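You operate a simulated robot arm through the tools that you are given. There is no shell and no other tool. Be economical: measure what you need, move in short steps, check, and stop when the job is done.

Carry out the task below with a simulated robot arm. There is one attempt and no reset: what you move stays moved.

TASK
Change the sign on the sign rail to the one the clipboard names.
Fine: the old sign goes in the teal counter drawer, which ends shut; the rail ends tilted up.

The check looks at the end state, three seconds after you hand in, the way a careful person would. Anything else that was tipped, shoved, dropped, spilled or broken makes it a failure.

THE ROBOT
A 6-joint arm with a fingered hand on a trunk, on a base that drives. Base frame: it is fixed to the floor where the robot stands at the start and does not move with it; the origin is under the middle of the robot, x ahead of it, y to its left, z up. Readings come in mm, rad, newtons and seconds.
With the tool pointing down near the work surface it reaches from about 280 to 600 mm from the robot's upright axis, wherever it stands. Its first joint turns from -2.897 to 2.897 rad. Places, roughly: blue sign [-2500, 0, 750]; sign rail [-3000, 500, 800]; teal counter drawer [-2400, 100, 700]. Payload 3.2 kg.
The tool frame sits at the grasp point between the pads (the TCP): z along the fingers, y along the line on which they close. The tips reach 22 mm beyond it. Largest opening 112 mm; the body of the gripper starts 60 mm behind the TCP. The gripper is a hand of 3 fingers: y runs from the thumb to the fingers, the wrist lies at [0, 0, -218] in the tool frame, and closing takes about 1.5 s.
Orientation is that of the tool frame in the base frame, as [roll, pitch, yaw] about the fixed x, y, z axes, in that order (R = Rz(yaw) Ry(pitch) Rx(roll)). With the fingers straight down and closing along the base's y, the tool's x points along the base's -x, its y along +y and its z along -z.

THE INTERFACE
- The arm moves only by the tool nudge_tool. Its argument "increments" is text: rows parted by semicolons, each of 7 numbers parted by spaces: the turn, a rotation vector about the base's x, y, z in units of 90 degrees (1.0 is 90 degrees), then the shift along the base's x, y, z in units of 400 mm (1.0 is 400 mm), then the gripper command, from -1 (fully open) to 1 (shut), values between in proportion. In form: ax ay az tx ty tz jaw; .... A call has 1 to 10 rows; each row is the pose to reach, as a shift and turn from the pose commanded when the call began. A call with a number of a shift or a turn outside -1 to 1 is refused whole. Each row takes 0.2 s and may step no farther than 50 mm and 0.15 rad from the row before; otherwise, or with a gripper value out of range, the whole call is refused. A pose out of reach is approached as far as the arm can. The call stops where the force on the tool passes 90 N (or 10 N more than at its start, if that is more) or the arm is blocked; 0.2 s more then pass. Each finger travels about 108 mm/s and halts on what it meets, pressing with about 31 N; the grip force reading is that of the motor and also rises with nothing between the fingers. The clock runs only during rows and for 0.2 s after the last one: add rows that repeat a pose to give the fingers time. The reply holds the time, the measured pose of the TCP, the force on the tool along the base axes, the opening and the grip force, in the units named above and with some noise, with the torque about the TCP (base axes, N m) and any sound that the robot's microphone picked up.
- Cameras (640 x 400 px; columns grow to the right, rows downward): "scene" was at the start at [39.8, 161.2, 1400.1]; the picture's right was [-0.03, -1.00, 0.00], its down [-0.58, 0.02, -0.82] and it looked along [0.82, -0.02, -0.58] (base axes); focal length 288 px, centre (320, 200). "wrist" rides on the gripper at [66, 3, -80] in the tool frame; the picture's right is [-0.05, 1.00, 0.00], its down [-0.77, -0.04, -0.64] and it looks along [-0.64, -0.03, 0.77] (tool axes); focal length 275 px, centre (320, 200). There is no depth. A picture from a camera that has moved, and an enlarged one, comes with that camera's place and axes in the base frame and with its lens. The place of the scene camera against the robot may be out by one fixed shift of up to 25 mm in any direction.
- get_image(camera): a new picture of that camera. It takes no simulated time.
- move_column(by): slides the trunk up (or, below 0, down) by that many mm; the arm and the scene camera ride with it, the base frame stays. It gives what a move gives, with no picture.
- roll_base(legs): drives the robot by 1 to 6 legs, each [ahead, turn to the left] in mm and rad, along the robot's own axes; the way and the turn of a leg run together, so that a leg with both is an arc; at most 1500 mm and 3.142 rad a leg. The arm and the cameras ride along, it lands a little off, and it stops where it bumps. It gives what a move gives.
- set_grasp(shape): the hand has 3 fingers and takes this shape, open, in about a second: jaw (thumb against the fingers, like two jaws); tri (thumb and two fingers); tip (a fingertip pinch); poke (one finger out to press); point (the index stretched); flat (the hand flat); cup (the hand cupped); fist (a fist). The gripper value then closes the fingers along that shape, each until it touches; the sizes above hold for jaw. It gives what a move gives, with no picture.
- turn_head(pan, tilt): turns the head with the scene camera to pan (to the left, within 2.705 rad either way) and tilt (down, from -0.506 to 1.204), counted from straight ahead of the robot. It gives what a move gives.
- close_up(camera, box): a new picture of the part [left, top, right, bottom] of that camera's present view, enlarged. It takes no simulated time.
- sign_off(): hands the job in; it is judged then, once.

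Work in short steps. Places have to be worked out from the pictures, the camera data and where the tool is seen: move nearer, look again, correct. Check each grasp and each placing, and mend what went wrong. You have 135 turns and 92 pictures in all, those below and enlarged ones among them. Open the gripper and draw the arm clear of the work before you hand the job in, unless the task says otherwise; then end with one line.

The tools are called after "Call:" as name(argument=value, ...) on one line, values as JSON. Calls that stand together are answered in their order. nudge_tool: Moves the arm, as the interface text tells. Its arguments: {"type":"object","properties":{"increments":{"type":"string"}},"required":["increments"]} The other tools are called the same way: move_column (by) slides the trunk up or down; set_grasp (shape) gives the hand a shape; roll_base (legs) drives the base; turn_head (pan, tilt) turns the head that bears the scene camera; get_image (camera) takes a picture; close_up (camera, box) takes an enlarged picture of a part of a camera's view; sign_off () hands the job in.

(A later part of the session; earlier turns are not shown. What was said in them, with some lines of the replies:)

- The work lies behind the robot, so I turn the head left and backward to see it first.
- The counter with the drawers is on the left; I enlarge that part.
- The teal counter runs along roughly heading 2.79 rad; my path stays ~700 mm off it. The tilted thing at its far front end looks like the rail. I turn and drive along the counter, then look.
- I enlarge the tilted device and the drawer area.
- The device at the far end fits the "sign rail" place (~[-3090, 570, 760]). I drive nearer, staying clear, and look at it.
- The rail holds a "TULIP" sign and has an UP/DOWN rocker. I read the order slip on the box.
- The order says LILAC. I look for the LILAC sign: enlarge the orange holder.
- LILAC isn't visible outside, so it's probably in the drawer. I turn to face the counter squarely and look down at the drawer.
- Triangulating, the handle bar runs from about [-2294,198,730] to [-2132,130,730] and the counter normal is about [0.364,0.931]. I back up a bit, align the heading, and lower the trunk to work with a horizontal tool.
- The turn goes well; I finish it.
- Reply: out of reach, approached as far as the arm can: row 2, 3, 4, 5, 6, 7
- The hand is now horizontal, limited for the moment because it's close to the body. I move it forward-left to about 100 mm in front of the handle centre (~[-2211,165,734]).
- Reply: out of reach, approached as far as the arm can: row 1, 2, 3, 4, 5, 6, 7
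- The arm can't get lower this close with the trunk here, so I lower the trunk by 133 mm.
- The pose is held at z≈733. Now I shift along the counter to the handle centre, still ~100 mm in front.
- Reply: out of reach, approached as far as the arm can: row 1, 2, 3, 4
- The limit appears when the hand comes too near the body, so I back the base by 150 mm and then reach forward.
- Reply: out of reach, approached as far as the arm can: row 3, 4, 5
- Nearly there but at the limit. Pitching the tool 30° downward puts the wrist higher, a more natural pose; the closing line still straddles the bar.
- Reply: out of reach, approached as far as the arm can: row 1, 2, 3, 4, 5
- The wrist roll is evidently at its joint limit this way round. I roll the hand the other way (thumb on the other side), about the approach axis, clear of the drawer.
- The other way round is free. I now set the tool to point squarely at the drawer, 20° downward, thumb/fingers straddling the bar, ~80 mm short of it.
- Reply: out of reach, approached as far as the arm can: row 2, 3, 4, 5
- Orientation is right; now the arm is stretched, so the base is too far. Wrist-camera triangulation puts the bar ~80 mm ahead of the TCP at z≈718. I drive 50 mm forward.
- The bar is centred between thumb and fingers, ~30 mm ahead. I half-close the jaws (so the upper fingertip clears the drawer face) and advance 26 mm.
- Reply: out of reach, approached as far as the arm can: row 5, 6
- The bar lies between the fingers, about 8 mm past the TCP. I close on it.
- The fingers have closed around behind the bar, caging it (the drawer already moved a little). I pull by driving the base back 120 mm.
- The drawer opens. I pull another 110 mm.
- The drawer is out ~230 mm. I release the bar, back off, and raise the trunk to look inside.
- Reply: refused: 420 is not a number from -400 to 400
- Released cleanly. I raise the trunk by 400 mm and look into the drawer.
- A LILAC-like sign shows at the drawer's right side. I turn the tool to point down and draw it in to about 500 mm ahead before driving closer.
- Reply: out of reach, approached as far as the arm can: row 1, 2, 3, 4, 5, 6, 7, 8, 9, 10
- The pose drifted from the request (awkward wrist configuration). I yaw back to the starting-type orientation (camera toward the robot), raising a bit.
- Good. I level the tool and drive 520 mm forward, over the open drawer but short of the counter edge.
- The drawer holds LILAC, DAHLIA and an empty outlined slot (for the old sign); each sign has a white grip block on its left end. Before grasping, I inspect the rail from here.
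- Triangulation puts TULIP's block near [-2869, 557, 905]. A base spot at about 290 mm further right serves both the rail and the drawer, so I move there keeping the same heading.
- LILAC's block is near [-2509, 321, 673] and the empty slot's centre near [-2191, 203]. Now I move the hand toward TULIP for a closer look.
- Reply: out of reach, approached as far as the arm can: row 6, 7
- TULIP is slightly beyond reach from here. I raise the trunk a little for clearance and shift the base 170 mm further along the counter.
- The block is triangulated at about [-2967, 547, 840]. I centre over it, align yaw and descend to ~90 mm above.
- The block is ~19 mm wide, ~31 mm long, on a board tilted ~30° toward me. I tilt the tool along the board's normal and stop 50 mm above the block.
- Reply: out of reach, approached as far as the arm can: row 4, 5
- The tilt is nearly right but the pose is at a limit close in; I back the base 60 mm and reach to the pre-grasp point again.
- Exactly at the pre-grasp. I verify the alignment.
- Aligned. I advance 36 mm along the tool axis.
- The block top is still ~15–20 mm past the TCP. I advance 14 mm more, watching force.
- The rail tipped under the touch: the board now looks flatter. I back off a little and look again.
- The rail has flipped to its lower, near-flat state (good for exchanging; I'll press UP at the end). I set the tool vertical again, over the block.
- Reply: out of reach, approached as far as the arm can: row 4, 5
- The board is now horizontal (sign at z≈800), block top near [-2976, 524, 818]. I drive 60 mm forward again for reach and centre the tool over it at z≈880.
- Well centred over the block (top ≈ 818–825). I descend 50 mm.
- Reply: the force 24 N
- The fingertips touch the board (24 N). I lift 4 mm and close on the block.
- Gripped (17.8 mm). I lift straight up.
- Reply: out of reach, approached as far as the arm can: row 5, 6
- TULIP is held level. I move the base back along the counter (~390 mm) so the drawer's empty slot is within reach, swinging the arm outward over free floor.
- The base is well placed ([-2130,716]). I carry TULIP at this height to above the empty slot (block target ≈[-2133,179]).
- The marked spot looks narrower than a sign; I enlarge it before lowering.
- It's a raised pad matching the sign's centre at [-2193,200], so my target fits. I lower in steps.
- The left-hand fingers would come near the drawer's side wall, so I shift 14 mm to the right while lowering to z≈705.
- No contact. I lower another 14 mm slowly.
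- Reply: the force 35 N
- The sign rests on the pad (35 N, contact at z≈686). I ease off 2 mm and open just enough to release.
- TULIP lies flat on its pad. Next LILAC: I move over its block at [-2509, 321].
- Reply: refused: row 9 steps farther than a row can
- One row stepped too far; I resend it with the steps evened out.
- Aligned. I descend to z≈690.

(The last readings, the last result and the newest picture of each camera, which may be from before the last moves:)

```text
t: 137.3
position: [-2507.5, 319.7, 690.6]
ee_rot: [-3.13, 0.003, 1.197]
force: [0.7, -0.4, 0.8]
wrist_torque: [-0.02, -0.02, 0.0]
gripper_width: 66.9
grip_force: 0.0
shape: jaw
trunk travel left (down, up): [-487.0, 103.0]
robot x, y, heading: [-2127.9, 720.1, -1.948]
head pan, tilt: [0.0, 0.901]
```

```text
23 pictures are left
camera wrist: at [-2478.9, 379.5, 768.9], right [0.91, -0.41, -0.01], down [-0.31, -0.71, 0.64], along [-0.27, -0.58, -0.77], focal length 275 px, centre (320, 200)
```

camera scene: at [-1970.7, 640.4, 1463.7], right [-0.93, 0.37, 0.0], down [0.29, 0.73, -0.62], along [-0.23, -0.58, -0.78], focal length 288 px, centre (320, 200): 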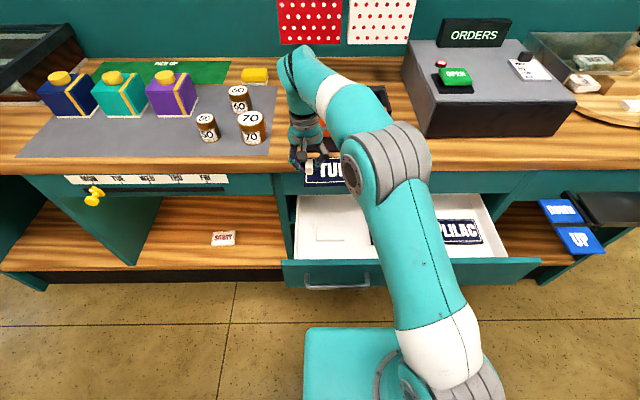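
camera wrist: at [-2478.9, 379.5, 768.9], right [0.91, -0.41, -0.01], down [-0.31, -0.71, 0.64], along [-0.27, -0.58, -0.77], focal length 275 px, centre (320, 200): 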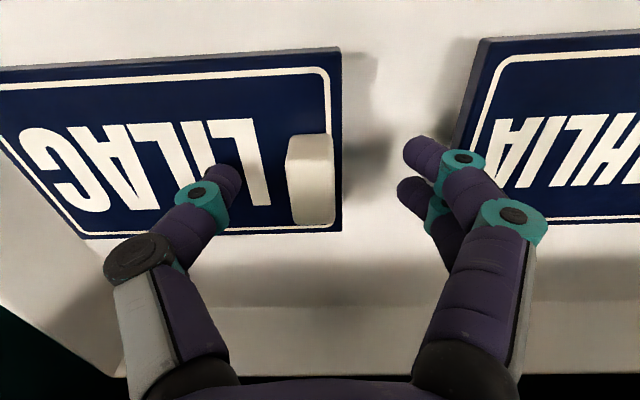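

Same picture as the TULIP grasp. I go 2 mm lower, close and lift.

Call:
nudge_tool(increments="0 0 0 0 0 -.006 0; 0 0 0 0 0 -.006 .4; 0 0 0 0 0 -.006 .8; 0 0 0 0 0 -.006 1; 0 0 0 0 0 -.006 1; 0 0 0 0 0 -.006 1; 0 0 0 0 0 -.006 1")

Call:
nudge_tool(increments="0 0 0 0 0 .03 1; 0 0 0 0 0 .12 1; 0 0 0 0 0 .24 1; 0 0 0 0 0 .36 1; 0 0 0 0 0 .48 1; 0 0 0 0 0 .59 1; 0 0 0 0 0 .68 1; 0 0 0 0 0 .68 1")

Call:
get_image(camera="wrist")

```text
t: 138.9
position: [-2505.4, 319.7, 688.9]
ee_rot: [-3.131, 0.004, 1.197]
force: [-0.4, 0.6, 0.7]
wrist_torque: [-0.02, -0.02, -0.03]
gripper_width: 12.9
grip_force: 30.8
shape: jaw
trunk travel left (down, up): [-487.0, 103.0]
robot x, y, heading: [-2134.6, 716.1, -1.951]
head pan, tilt: [0.0, 0.901]
```

```text
t: 140.7
position: [-2507.7, 319.5, 960.1]
ee_rot: [-3.132, 0.002, 1.197]
force: [0.8, -0.5, -1.5]
wrist_torque: [0.0, -0.04, 0.0]
gripper_width: 12.6
grip_force: 30.9
shape: jaw
trunk travel left (down, up): [-487.0, 103.0]
robot x, y, heading: [-2128.7, 713.4, -1.945]
head pan, tilt: [0.0, 0.901]
```

```text
22 pictures are left
camera wrist: at [-2480.7, 380.2, 1038.8], right [0.91, -0.41, -0.01], down [-0.31, -0.71, 0.64], along [-0.27, -0.58, -0.77], focal length 275 px, centre (320, 200)
```

wrist: 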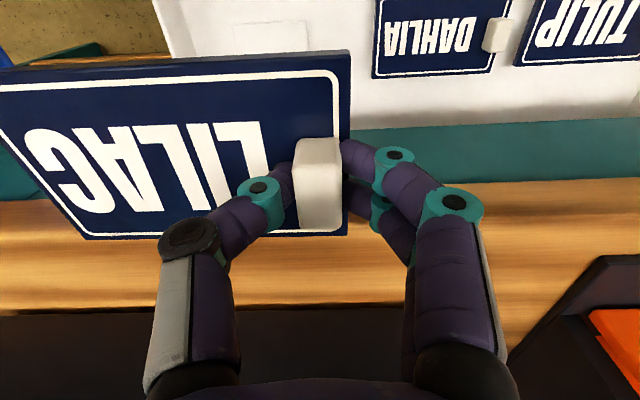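

LILAC is held. I drive back to the rail position, swinging the arm outward as before.

Call:
roll_base(legs=[[0, -1.568], [395, 0], [0, 1.571]])

Call:
turn_head(pan=-0.4, tilt=0.8)

Call:
get_image(camera="scene")

```text
t: 150.8
position: [-2868.3, 440.2, 960.3]
ee_rot: [-3.132, 0.002, 1.241]
force: [-0.5, -0.6, -2.0]
wrist_torque: [-0.02, -0.07, 0.02]
gripper_width: 12.1
grip_force: 31.1
shape: jaw
trunk travel left (down, up): [-487.0, 103.0]
robot x, y, heading: [-2506.6, 855.9, -1.903]
head pan, tilt: [0.0, 0.901]
```

```text
t: 151.7
position: [-2868.6, 441.3, 959.5]
ee_rot: [-3.132, 0.002, 1.242]
force: [-0.1, -0.3, -1.4]
wrist_torque: [-0.04, -0.09, 0.03]
gripper_width: 12.5
grip_force: 31.0
shape: jaw
trunk travel left (down, up): [-487.0, 103.0]
robot x, y, heading: [-2505.2, 854.5, -1.902]
head pan, tilt: [-0.4, 0.799]
```

```text
21 pictures are left
camera scene: at [-2374.2, 795.1, 1471.6], right [-0.74, 0.67, 0.0], down [0.48, 0.53, -0.7], along [-0.47, -0.52, -0.72], focal length 288 px, centre (320, 200)
```

scene: 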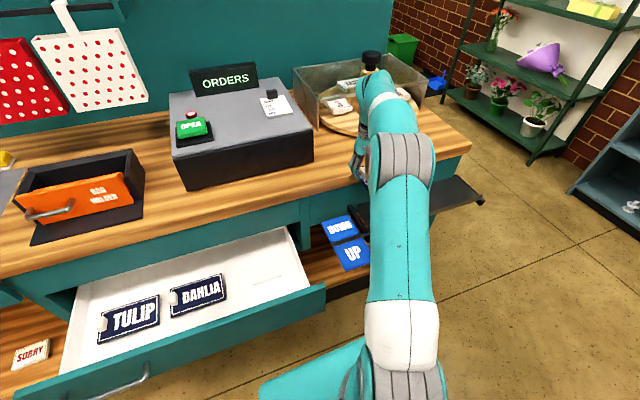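

The empty, flat rail is in view. I move LILAC above the place where TULIP was, at z≈925.

Call:
nudge_tool(increments="0 0 -.007 -.068 .05 -.02 1; 0 0 -.014 -.136 .1 -.04 1; 0 0 -.02 -.204 .15 -.06 1; 0 0 -.027 -.272 .202 -.085 1; 0 0 -.027 -.272 .202 -.085 1")

Call:
get_image(camera="wrist")

```text
t: 152.9
position: [-2976.2, 521.0, 922.5]
ee_rot: [-3.132, 0.003, 1.199]
force: [0.0, 0.0, -1.5]
wrist_torque: [0.0, -0.05, 0.02]
gripper_width: 12.5
grip_force: 31.2
shape: jaw
trunk travel left (down, up): [-487.0, 103.0]
robot x, y, heading: [-2504.0, 857.7, -1.906]
head pan, tilt: [-0.4, 0.799]
```

```text
20 pictures are left
camera wrist: at [-2949.0, 583.1, 1002.5], right [0.91, -0.41, -0.01], down [-0.31, -0.71, 0.64], along [-0.27, -0.58, -0.77], focal length 275 px, centre (320, 200)
```

wrist: 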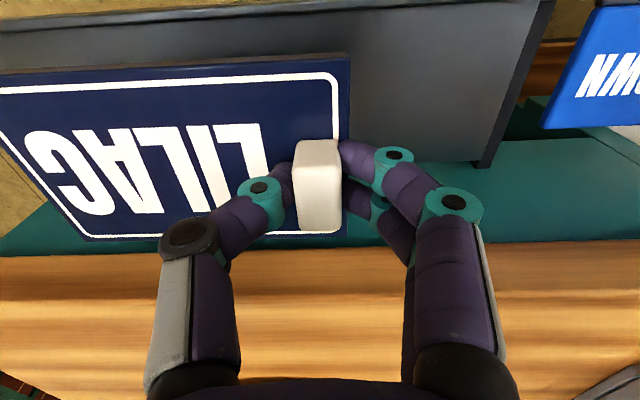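

Positioned; I lower to z≈848, then slowly.

Call:
nudge_tool(increments="0 0 0 0 0 -.07 1; 0 0 0 0 0 -.14 1; 0 0 0 0 0 -.186 1; 0 0 0 0 0 -.186 1")

Call:
nudge_tool(increments="0 0 0 0 0 -.01 1; 0 0 0 0 0 -.018 1; 0 0 0 0 0 -.023 1; 0 0 0 0 0 -.023 1")

Call:
get_image(camera="wrist")

```text
t: 153.9
position: [-2976.7, 520.4, 849.8]
ee_rot: [-3.132, 0.006, 1.198]
force: [0.3, 0.1, -0.6]
wrist_torque: [-0.01, -0.06, 0.01]
gripper_width: 12.4
grip_force: 30.7
shape: jaw
trunk travel left (down, up): [-487.0, 103.0]
robot x, y, heading: [-2508.7, 856.1, -1.907]
head pan, tilt: [-0.4, 0.799]
```

```text
t: 154.9
position: [-2976.5, 520.5, 842.2]
ee_rot: [-3.131, 0.002, 1.199]
force: [-0.2, 0.2, -1.3]
wrist_torque: [-0.04, -0.08, 0.02]
gripper_width: 12.5
grip_force: 30.3
shape: jaw
trunk travel left (down, up): [-487.0, 103.0]
robot x, y, heading: [-2506.9, 852.4, -1.902]
head pan, tilt: [-0.4, 0.799]
```

```text
19 pictures are left
camera wrist: at [-2949.1, 581.2, 920.8], right [0.91, -0.41, -0.01], down [-0.31, -0.71, 0.64], along [-0.27, -0.58, -0.77], focal length 275 px, centre (320, 200)
```

wrist: 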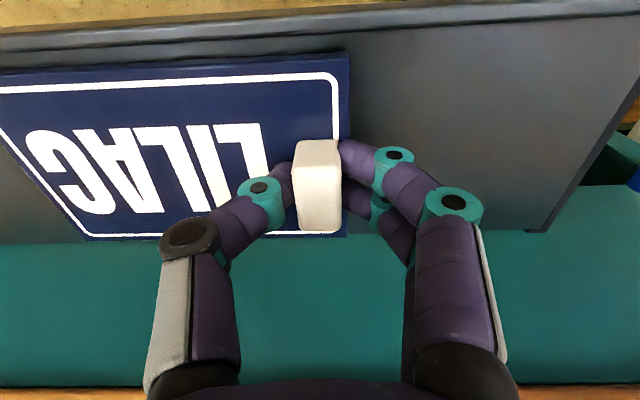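

Just above the board. I shift 5 mm toward the lip and lower until contact.

Call:
nudge_tool(increments="0 0 0 .0045 .0117 0 1; 0 0 0 .0045 .0117 -.006 1; 0 0 0 .0045 .0117 -.012 1; 0 0 0 .0045 .0117 -.012 1")

```text
t: 155.9
position: [-2974.7, 525.3, 839.3]
ee_rot: [-3.129, 0.003, 1.198]
force: [-1.0, -0.3, -0.1]
wrist_torque: [0.0, -0.04, -0.01]
gripper_width: 12.3
grip_force: 30.6
shape: jaw
trunk travel left (down, up): [-487.0, 103.0]
robot x, y, heading: [-2508.4, 854.2, -1.904]
head pan, tilt: [-0.4, 0.799]
```

Call:
nudge_tool(increments="0 0 0 0 0 -.004 1; 0 0 0 0 0 -.008 1; 0 0 0 0 0 -.012 1; 0 0 0 0 0 -.012 1")

```text
t: 156.9
position: [-2974.7, 526.1, 836.2]
ee_rot: [-3.126, 0.008, 1.2]
force: [-3.9, -4.9, 34.7]
wrist_torque: [0.01, 0.11, 0.0]
gripper_width: 14.2
grip_force: 31.0
shape: jaw
trunk travel left (down, up): [-487.0, 103.0]
robot x, y, heading: [-2507.5, 855.7, -1.9]
head pan, tilt: [-0.4, 0.799]
```

Contact (35 N) on the board. I ease off 2 mm, release and lift away.

Call:
nudge_tool(increments="0 0 0 0 0 .008 1; 0 0 0 0 0 .008 .5; 0 0 0 0 0 .008 .1; 0 0 0 0 0 .008 -.1; 0 0 0 0 0 .008 -.1")

Call:
nudge_tool(increments="0 0 0 0 0 .03 -.1; 0 0 0 0 0 .1 -.1; 0 0 0 0 0 .2 -.1; 0 0 0 0 0 .28 -.1; 0 0 0 0 0 .28 -.1")

Call:
get_image(camera="wrist")

```text
t: 158.1
position: [-2973.9, 526.2, 834.6]
ee_rot: [-3.131, 0.002, 1.2]
force: [2.4, -0.4, 7.4]
wrist_torque: [0.08, 0.2, -0.03]
gripper_width: 56.9
grip_force: 0.2
shape: jaw
trunk travel left (down, up): [-487.0, 103.0]
robot x, y, heading: [-2511.3, 857.9, -1.902]
head pan, tilt: [-0.4, 0.799]
```

```text
t: 159.3
position: [-2973.6, 525.8, 946.7]
ee_rot: [-3.129, 0.003, 1.199]
force: [0.1, -0.5, 0.3]
wrist_torque: [0.0, 0.01, 0.02]
gripper_width: 61.2
grip_force: 0.0
shape: jaw
trunk travel left (down, up): [-487.0, 103.0]
robot x, y, heading: [-2506.0, 853.3, -1.906]
head pan, tilt: [-0.4, 0.799]
```

```text
18 pictures are left
camera wrist: at [-2946.9, 587.5, 1026.6], right [0.91, -0.41, -0.01], down [-0.31, -0.71, 0.64], along [-0.27, -0.58, -0.77], focal length 275 px, centre (320, 200)
```

wrist: 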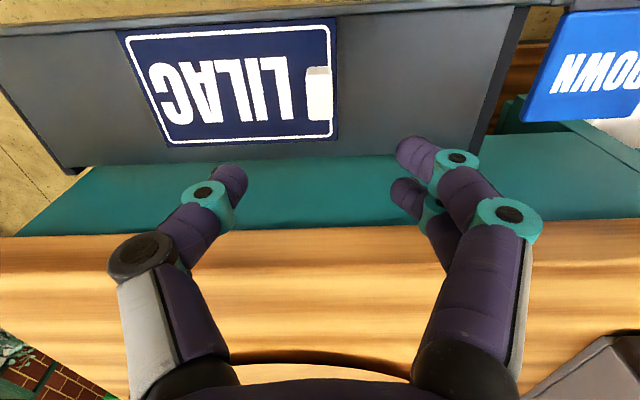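

LILAC lies squarely on the rail. Now the rocker: I move the hand over it, closing the fingers for pressing.

Call:
nudge_tool(increments="0 0 0 .09 -.022 0 .2; 0 0 0 .18 -.04 0 .5; 0 0 0 .27 -.06 0 .8; 0 0 0 .36 -.08 0 1; 0 0 0 .43 -.1 0 1; 0 0 0 .43 -.1 0 1; 0 0 0 .43 -.1 0 1")

Call:
get_image(camera="wrist")

```text
t: 160.9
position: [-2803.0, 487.3, 947.8]
ee_rot: [-3.13, 0.004, 1.2]
force: [0.4, -0.3, -0.9]
wrist_torque: [-0.03, -0.02, -0.01]
gripper_width: 0.0
grip_force: 30.5
shape: jaw
trunk travel left (down, up): [-487.0, 103.0]
robot x, y, heading: [-2506.8, 855.8, -1.9]
head pan, tilt: [-0.4, 0.799]
```

```text
17 pictures are left
camera wrist: at [-2776.3, 548.1, 1025.5], right [0.91, -0.41, -0.01], down [-0.31, -0.71, 0.64], along [-0.27, -0.58, -0.77], focal length 275 px, centre (320, 200)
```

wrist: 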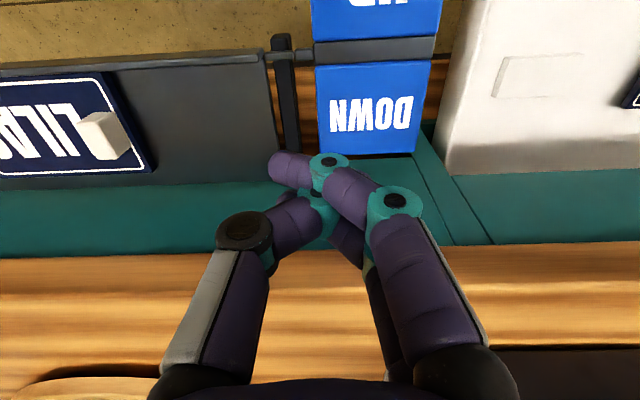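

UP's pad is around [-2747, 525, ~800]. I move over it.

Call:
nudge_tool(increments="0 0 0 .07 .05 0 1; 0 0 0 .143 .1 0 1; 0 0 0 .143 .1 0 1")

Call:
get_image(camera="wrist")

```text
t: 161.7
position: [-2745.5, 526.7, 947.5]
ee_rot: [-3.132, 0.002, 1.197]
force: [0.0, -0.1, -0.2]
wrist_torque: [0.0, 0.03, -0.03]
gripper_width: 0.0
grip_force: 31.0
shape: jaw
trunk travel left (down, up): [-487.0, 103.0]
robot x, y, heading: [-2508.2, 854.9, -1.902]
head pan, tilt: [-0.4, 0.799]
```

```text
16 pictures are left
camera wrist: at [-2718.4, 587.6, 1025.6], right [0.91, -0.41, -0.01], down [-0.31, -0.71, 0.64], along [-0.27, -0.58, -0.77], focal length 275 px, centre (320, 200)
```

wrist: 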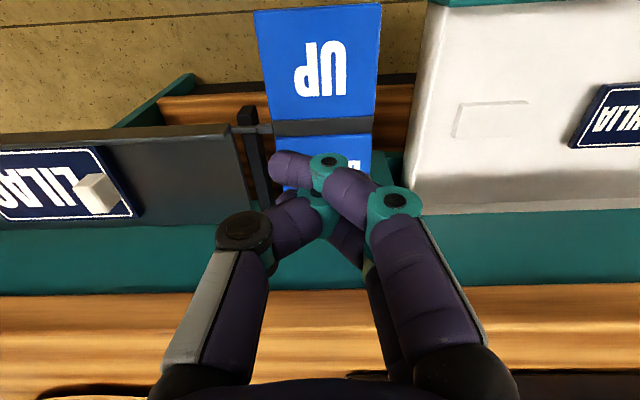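

UP's centre triangulates to [-2748, 530, 764], directly under the hand. I descend to z≈800 first.

Call:
nudge_tool(increments="0 0 0 0 .01 -.11 1; 0 0 0 0 .02 -.22 1; 0 0 0 0 .02 -.32 1; 0 0 0 0 .02 -.37 1; 0 0 0 0 .02 -.37 1")

Call:
nudge_tool(increments="0 0 0 0 0 -.025 1; 0 0 0 0 0 -.05 1; 0 0 0 0 0 -.075 1; 0 0 0 0 0 -.1 1; 0 0 0 0 0 -.1 1")

Call:
get_image(camera="wrist")

```text
t: 162.9
position: [-2745.3, 535.1, 799.1]
ee_rot: [-3.133, 0.003, 1.199]
force: [2.1, 1.8, 3.5]
wrist_torque: [0.03, 0.06, -0.03]
gripper_width: 0.1
grip_force: 31.0
shape: jaw
trunk travel left (down, up): [-487.0, 103.0]
robot x, y, heading: [-2511.0, 855.4, -1.902]
head pan, tilt: [-0.4, 0.799]
```

```text
t: 163.8
position: [-2741.6, 539.8, 777.6]
ee_rot: [-3.128, 0.013, 1.192]
force: [19.0, 27.7, 80.5]
wrist_torque: [-0.38, 0.45, -0.02]
gripper_width: 0.2
grip_force: 31.4
shape: jaw
trunk travel left (down, up): [-487.0, 103.0]
robot x, y, heading: [-2510.7, 852.0, -1.902]
head pan, tilt: [-0.4, 0.799]
stopped in row 4: the force on the tool passed its limit at 96 N (the readings are from after the stop); the commanded pose is now the measured one
```

```text
15 pictures are left
camera wrist: at [-2714.1, 601.3, 855.7], right [0.91, -0.41, -0.01], down [-0.31, -0.7, 0.65], along [-0.27, -0.59, -0.76], focal length 275 px, centre (320, 200)
```

wrist: 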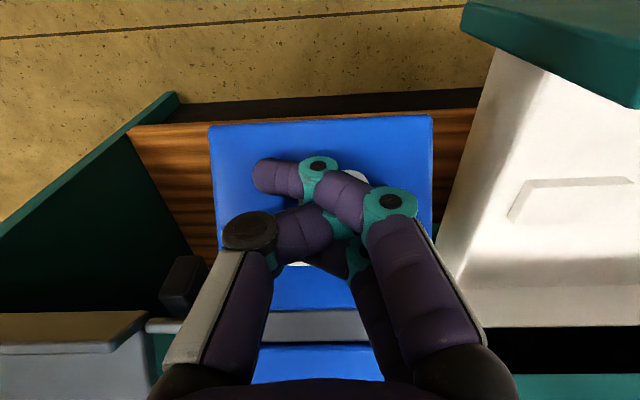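

The press hit a firm stop. I lift and check the rail.

Call:
nudge_tool(increments="0 0 0 0 0 .06 1; 0 0 0 0 0 .16 1; 0 0 0 0 0 .27 1; 0 0 0 0 0 .38 1; 0 0 0 0 0 .46 1; 0 0 0 0 0 .46 1")

Call:
get_image(camera="wrist")

Call:
turn_head(pan=-0.65, tilt=0.8)

Call:
get_image(camera="scene")

```text
t: 165.2
position: [-2746.1, 530.4, 953.4]
ee_rot: [-3.133, 0.004, 1.194]
force: [-1.4, 0.1, -0.1]
wrist_torque: [0.0, -0.02, -0.01]
gripper_width: 0.0
grip_force: 31.6
shape: jaw
trunk travel left (down, up): [-487.0, 103.0]
robot x, y, heading: [-2508.6, 855.7, -1.906]
head pan, tilt: [-0.4, 0.799]
```

```text
14 pictures are left
camera wrist: at [-2717.6, 591.7, 1032.9], right [0.91, -0.41, -0.01], down [-0.31, -0.7, 0.64], along [-0.27, -0.58, -0.77], focal length 275 px, centre (320, 200)
```

wrist: 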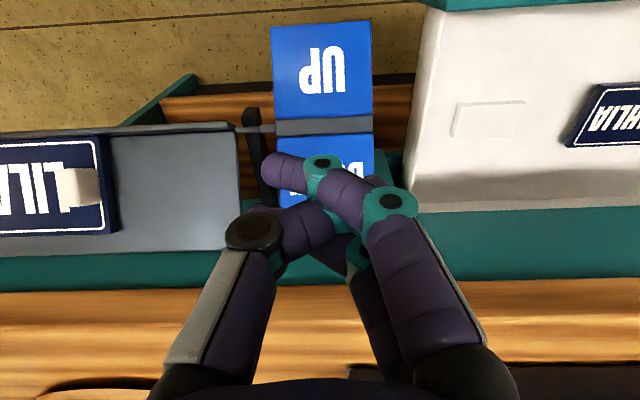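

```text
t: 165.9
position: [-2745.4, 530.7, 953.9]
ee_rot: [-3.131, 0.006, 1.194]
force: [0.3, -0.1, 0.2]
wrist_torque: [0.02, -0.01, -0.02]
gripper_width: 0.0
grip_force: 30.8
shape: jaw
trunk travel left (down, up): [-487.0, 103.0]
robot x, y, heading: [-2508.4, 855.1, -1.903]
head pan, tilt: [-0.649, 0.799]
```

```text
13 pictures are left
camera scene: at [-2387.1, 810.7, 1471.6], right [-0.55, 0.83, 0.0], down [0.6, 0.4, -0.7], along [-0.58, -0.39, -0.72], focal length 288 px, centre (320, 200)
```

scene: 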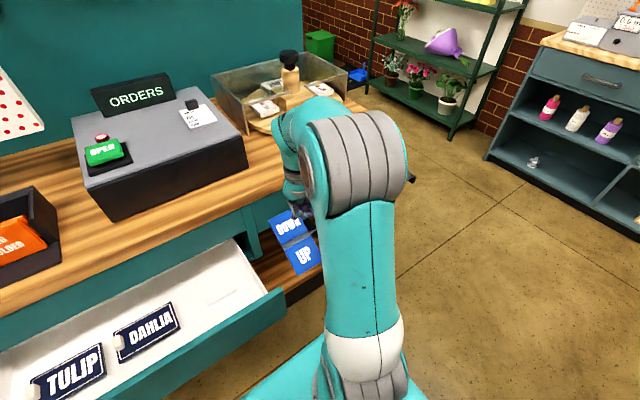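

The rail is tilted up with LILAC resting on it. Now the drawer: I bring the arm straight ahead, back off, and move the base so the closed hand will be in front of the drawer's middle.

Call:
nudge_tool(increments="0 0 0 .075 -.084 0 1; 0 0 0 .15 -.168 0 1; 0 0 0 .225 -.25 0 1; 0 0 0 .225 -.25 0 1")

Call:
roll_base(legs=[[-240, 0], [0, -1.609], [-340, 0], [0, 1.571]])

Call:
turn_head(pan=-0.1, tilt=0.85)

Call:
get_image(camera="scene")

```text
t: 166.9
position: [-2654.3, 433.5, 956.1]
ee_rot: [-3.131, 0.003, 1.194]
force: [-0.5, 0.3, -0.3]
wrist_torque: [0.03, 0.04, 0.02]
gripper_width: 0.0
grip_force: 31.2
shape: jaw
trunk travel left (down, up): [-487.0, 103.0]
robot x, y, heading: [-2508.9, 858.4, -1.903]
head pan, tilt: [-0.649, 0.799]
```

```text
t: 178.3
position: [-2261.2, 539.3, 956.3]
ee_rot: [-3.131, 0.005, 1.179]
force: [0.3, 0.2, 0.3]
wrist_torque: [0.01, -0.01, 0.04]
gripper_width: 0.3
grip_force: 30.5
shape: jaw
trunk travel left (down, up): [-487.0, 103.0]
robot x, y, heading: [-2107.0, 960.1, -1.921]
head pan, tilt: [-0.649, 0.799]
```

```text
t: 179.2
position: [-2261.3, 539.0, 955.6]
ee_rot: [-3.129, 0.004, 1.182]
force: [-0.1, 0.6, -0.2]
wrist_torque: [0.0, 0.02, 0.03]
gripper_width: 0.0
grip_force: 30.7
shape: jaw
trunk travel left (down, up): [-487.0, 103.0]
robot x, y, heading: [-2104.5, 958.1, -1.919]
head pan, tilt: [-0.099, 0.85]
```

```text
12 pictures are left
camera scene: at [-1953.9, 885.7, 1467.6], right [-0.9, 0.44, 0.0], down [0.33, 0.68, -0.66], along [-0.29, -0.59, -0.75], focal length 288 px, centre (320, 200)
```

scene: 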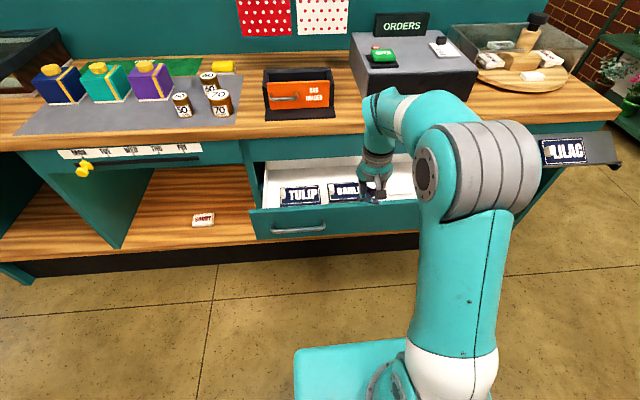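

The hand is ~75–100 mm in front of the drawer face, near its middle. I lower the trunk so the closed fingers are at the face's height.

Call:
move_column(by=-232)

Call:
get_image(camera="wrist")

```text
t: 181.7
position: [-2261.4, 540.4, 723.3]
ee_rot: [-3.13, 0.005, 1.181]
force: [0.3, 0.0, 0.0]
wrist_torque: [-0.03, -0.02, 0.0]
gripper_width: 0.0
grip_force: 31.1
shape: jaw
trunk travel left (down, up): [-255.0, 335.0]
robot x, y, heading: [-2109.9, 957.2, -1.92]
head pan, tilt: [-0.099, 0.85]
```

```text
11 pictures are left
camera wrist: at [-2233.2, 599.5, 802.3], right [0.91, -0.42, -0.01], down [-0.32, -0.7, 0.64], along [-0.28, -0.58, -0.77], focal length 275 px, centre (320, 200)
```

wrist: 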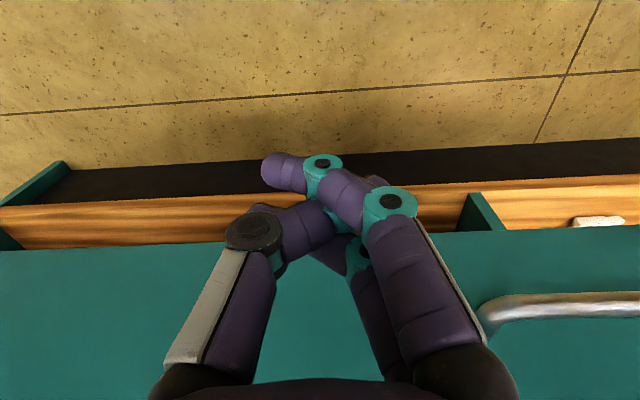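

Clear of the handle. I drive forward 270 mm, pushing the drawer in.

Call:
roll_base(legs=[[120, -0.02], [150, 0]])

Call:
get_image(camera="scene")

```text
t: 183.9
position: [-2366.3, 288.9, 723.1]
ee_rot: [-3.131, 0.006, 1.16]
force: [-0.4, 0.9, 0.1]
wrist_torque: [-0.02, -0.01, 0.0]
gripper_width: 0.0
grip_force: 31.2
shape: jaw
trunk travel left (down, up): [-255.0, 335.0]
robot x, y, heading: [-2209.2, 706.3, -1.941]
head pan, tilt: [-0.099, 0.85]
```

```text
10 pictures are left
camera scene: at [-2052.1, 630.4, 1235.5], right [-0.89, 0.45, 0.0], down [0.34, 0.67, -0.66], along [-0.3, -0.59, -0.75], focal length 288 px, centre (320, 200)
```

scene: 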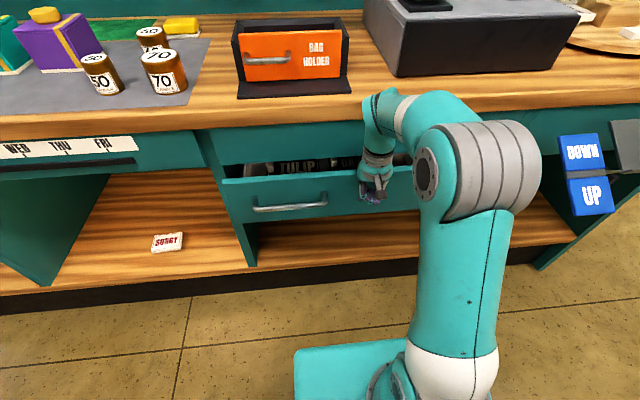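

About 60 mm remain. I tilt the hand 18° so the fingers lead (keeping the palm clear of the counter edge), then push on 50 mm.

Call:
nudge_tool(increments="-.062 .0243 0 0 0 0 1; -.124 .0486 0 0 0 0 1; -.186 .073 0 0 0 0 1; -.186 .073 0 -.023 -.058 0 1; -.186 .073 0 -.046 -.116 0 1; -.186 .073 0 -.046 -.116 0 1")

Call:
get_image(camera="scene")

```text
t: 185.3
position: [-2385.4, 242.4, 723.0]
ee_rot: [3.141, 0.32, 1.159]
force: [0.4, 0.2, 0.1]
wrist_torque: [0.03, -0.02, 0.04]
gripper_width: 0.0
grip_force: 30.3
shape: jaw
trunk travel left (down, up): [-255.0, 335.0]
robot x, y, heading: [-2207.0, 707.1, -1.941]
head pan, tilt: [-0.099, 0.85]
```

```text
9 pictures are left
camera scene: at [-2052.2, 630.1, 1235.5], right [-0.89, 0.45, 0.0], down [0.34, 0.67, -0.66], along [-0.3, -0.59, -0.75], focal length 288 px, centre (320, 200)
```

scene: 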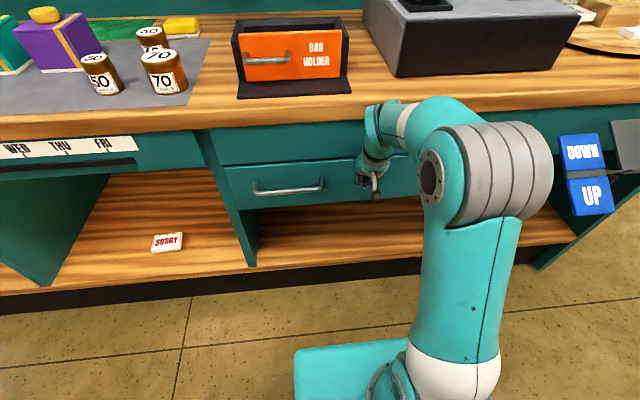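

The drawer looks almost shut. I push a bit further until it resists.

Call:
nudge_tool(increments="0 0 0 -.009 -.023 0 1; 0 0 0 -.018 -.047 0 1; 0 0 0 -.027 -.07 0 1; 0 0 0 -.036 -.093 0 1; 0 0 0 -.036 -.093 0 1")

Call:
close_up(camera="scene", box=[190, 100, 460, 260])

```text
t: 186.1
position: [-2388.9, 227.9, 719.2]
ee_rot: [3.131, 0.285, 1.142]
force: [14.0, 29.6, 7.2]
wrist_torque: [-0.26, 0.2, -0.56]
gripper_width: 0.1
grip_force: 31.7
shape: jaw
trunk travel left (down, up): [-255.0, 335.0]
robot x, y, heading: [-2202.6, 707.8, -1.944]
head pan, tilt: [-0.099, 0.85]
stopped in row 4: the force on the tool passed its limit at 98 N (the readings are from after the stop); the commanded pose is now the measured one
```

```text
2.37 times, centred on (325, 180) of scene
camera zoom: at [-2049.4, 636.5, 1235.9], right [-0.89, 0.45, 0.0], down [0.34, 0.67, -0.66], along [-0.3, -0.59, -0.75], focal length 682 px, centre (308, 247)
```

zoom: 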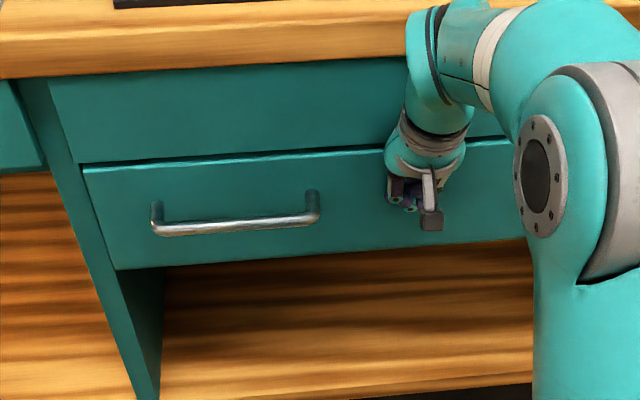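

Firm stop: the drawer is shut, looking as at the start. I retract, back off, raise the trunk, open the hand and check everything.

Call:
nudge_tool(increments="0 0 0 .02 .05 0 1; 0 0 0 .05 .13 0 1; 0 0 0 .08 .2 0 .5; 0 0 0 .08 .2 0 -.2; 0 0 0 .08 .2 0 -1; 0 0 0 .08 .2 0 -1; 0 0 0 .08 .2 0 -1")

Call:
roll_base(legs=[[-350, 0]])

Call:
move_column(by=230)

Call:
turn_head(pan=-0.3, tilt=0.7)

Call:
get_image(camera="scene")

```text
t: 187.7
position: [-2358.2, 302.2, 717.7]
ee_rot: [3.131, 0.286, 1.146]
force: [-0.5, -0.3, 0.8]
wrist_torque: [-0.01, 0.02, -0.02]
gripper_width: 112.0
grip_force: 0.1
shape: jaw
trunk travel left (down, up): [-255.0, 335.0]
robot x, y, heading: [-2206.3, 706.7, -1.94]
head pan, tilt: [-0.099, 0.85]
```

```text
t: 190.0
position: [-2229.9, 628.9, 717.4]
ee_rot: [3.133, 0.284, 1.149]
force: [-0.5, 0.1, -0.5]
wrist_torque: [-0.01, 0.03, -0.01]
gripper_width: 111.9
grip_force: 0.1
shape: jaw
trunk travel left (down, up): [-255.0, 335.0]
robot x, y, heading: [-2074.6, 1034.7, -1.934]
head pan, tilt: [-0.099, 0.85]
```

```text
t: 192.4
position: [-2229.1, 630.0, 946.8]
ee_rot: [3.132, 0.288, 1.15]
force: [-0.8, 0.2, 1.0]
wrist_torque: [0.01, -0.03, -0.02]
gripper_width: 111.8
grip_force: 0.1
shape: jaw
trunk travel left (down, up): [-485.0, 105.0]
robot x, y, heading: [-2080.1, 1038.6, -1.937]
head pan, tilt: [-0.099, 0.85]
```

```text
t: 193.2
position: [-2228.9, 629.4, 947.0]
ee_rot: [3.134, 0.286, 1.151]
force: [-0.3, -0.1, -0.5]
wrist_torque: [0.0, 0.0, -0.05]
gripper_width: 111.8
grip_force: 0.2
shape: jaw
trunk travel left (down, up): [-485.0, 105.0]
robot x, y, heading: [-2080.1, 1037.2, -1.934]
head pan, tilt: [-0.3, 0.7]
```

```text
7 pictures are left
camera scene: at [-1942.5, 963.9, 1477.8], right [-0.79, 0.62, 0.0], down [0.4, 0.51, -0.76], along [-0.47, -0.6, -0.64], focal length 288 px, centre (320, 200)
```

scene: 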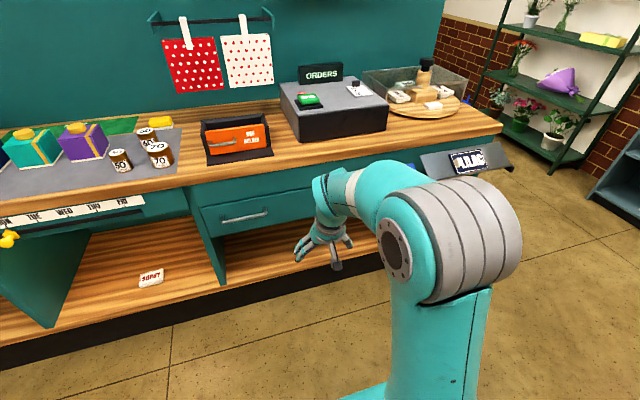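

Call:
close_up(camera="scene", box=[400, 130, 520, 190])

Call:
close_up(camera="scene", box=[170, 150, 330, 270])

```text
5.33 times, centred on (460, 160) of scene
camera zoom: at [-1942.5, 963.9, 1477.8], right [-0.79, 0.62, 0.0], down [0.4, 0.51, -0.76], along [-0.47, -0.6, -0.64], focal length 1534 px, centre (-427, 413)
```

zoom: 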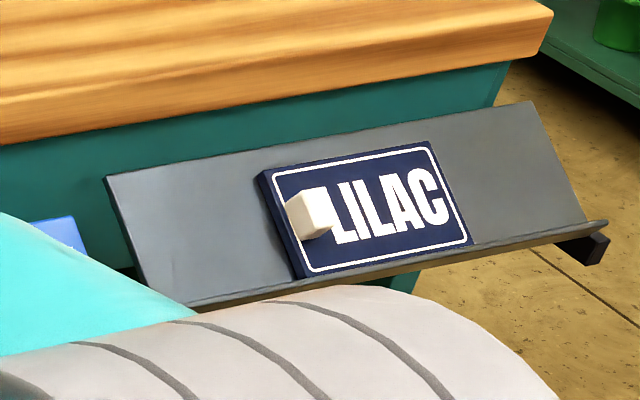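

```text
3.33 times, centred on (250, 210) of scene
camera zoom: at [-1942.5, 963.9, 1477.8], right [-0.79, 0.62, 0.0], down [0.4, 0.51, -0.76], along [-0.47, -0.6, -0.64], focal length 959 px, centre (553, 167)
```

zoom: 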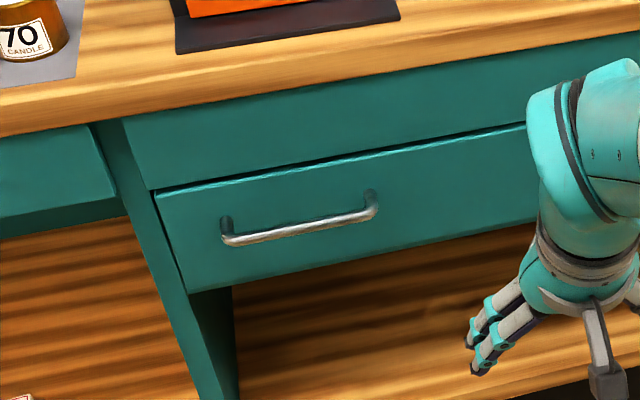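

LILAC sits against the lip of the tilted-up rail, the drawer is shut with TULIP inside, nothing else was moved, and the arm is clear. I hand in.

Call:
sign_off()

```text
The job is handed in.
```

The clipboard named LILAC, so the LILAC sign is now on the rail, which is tilted up; the old TULIP sign is in the teal counter drawer, which is shut.
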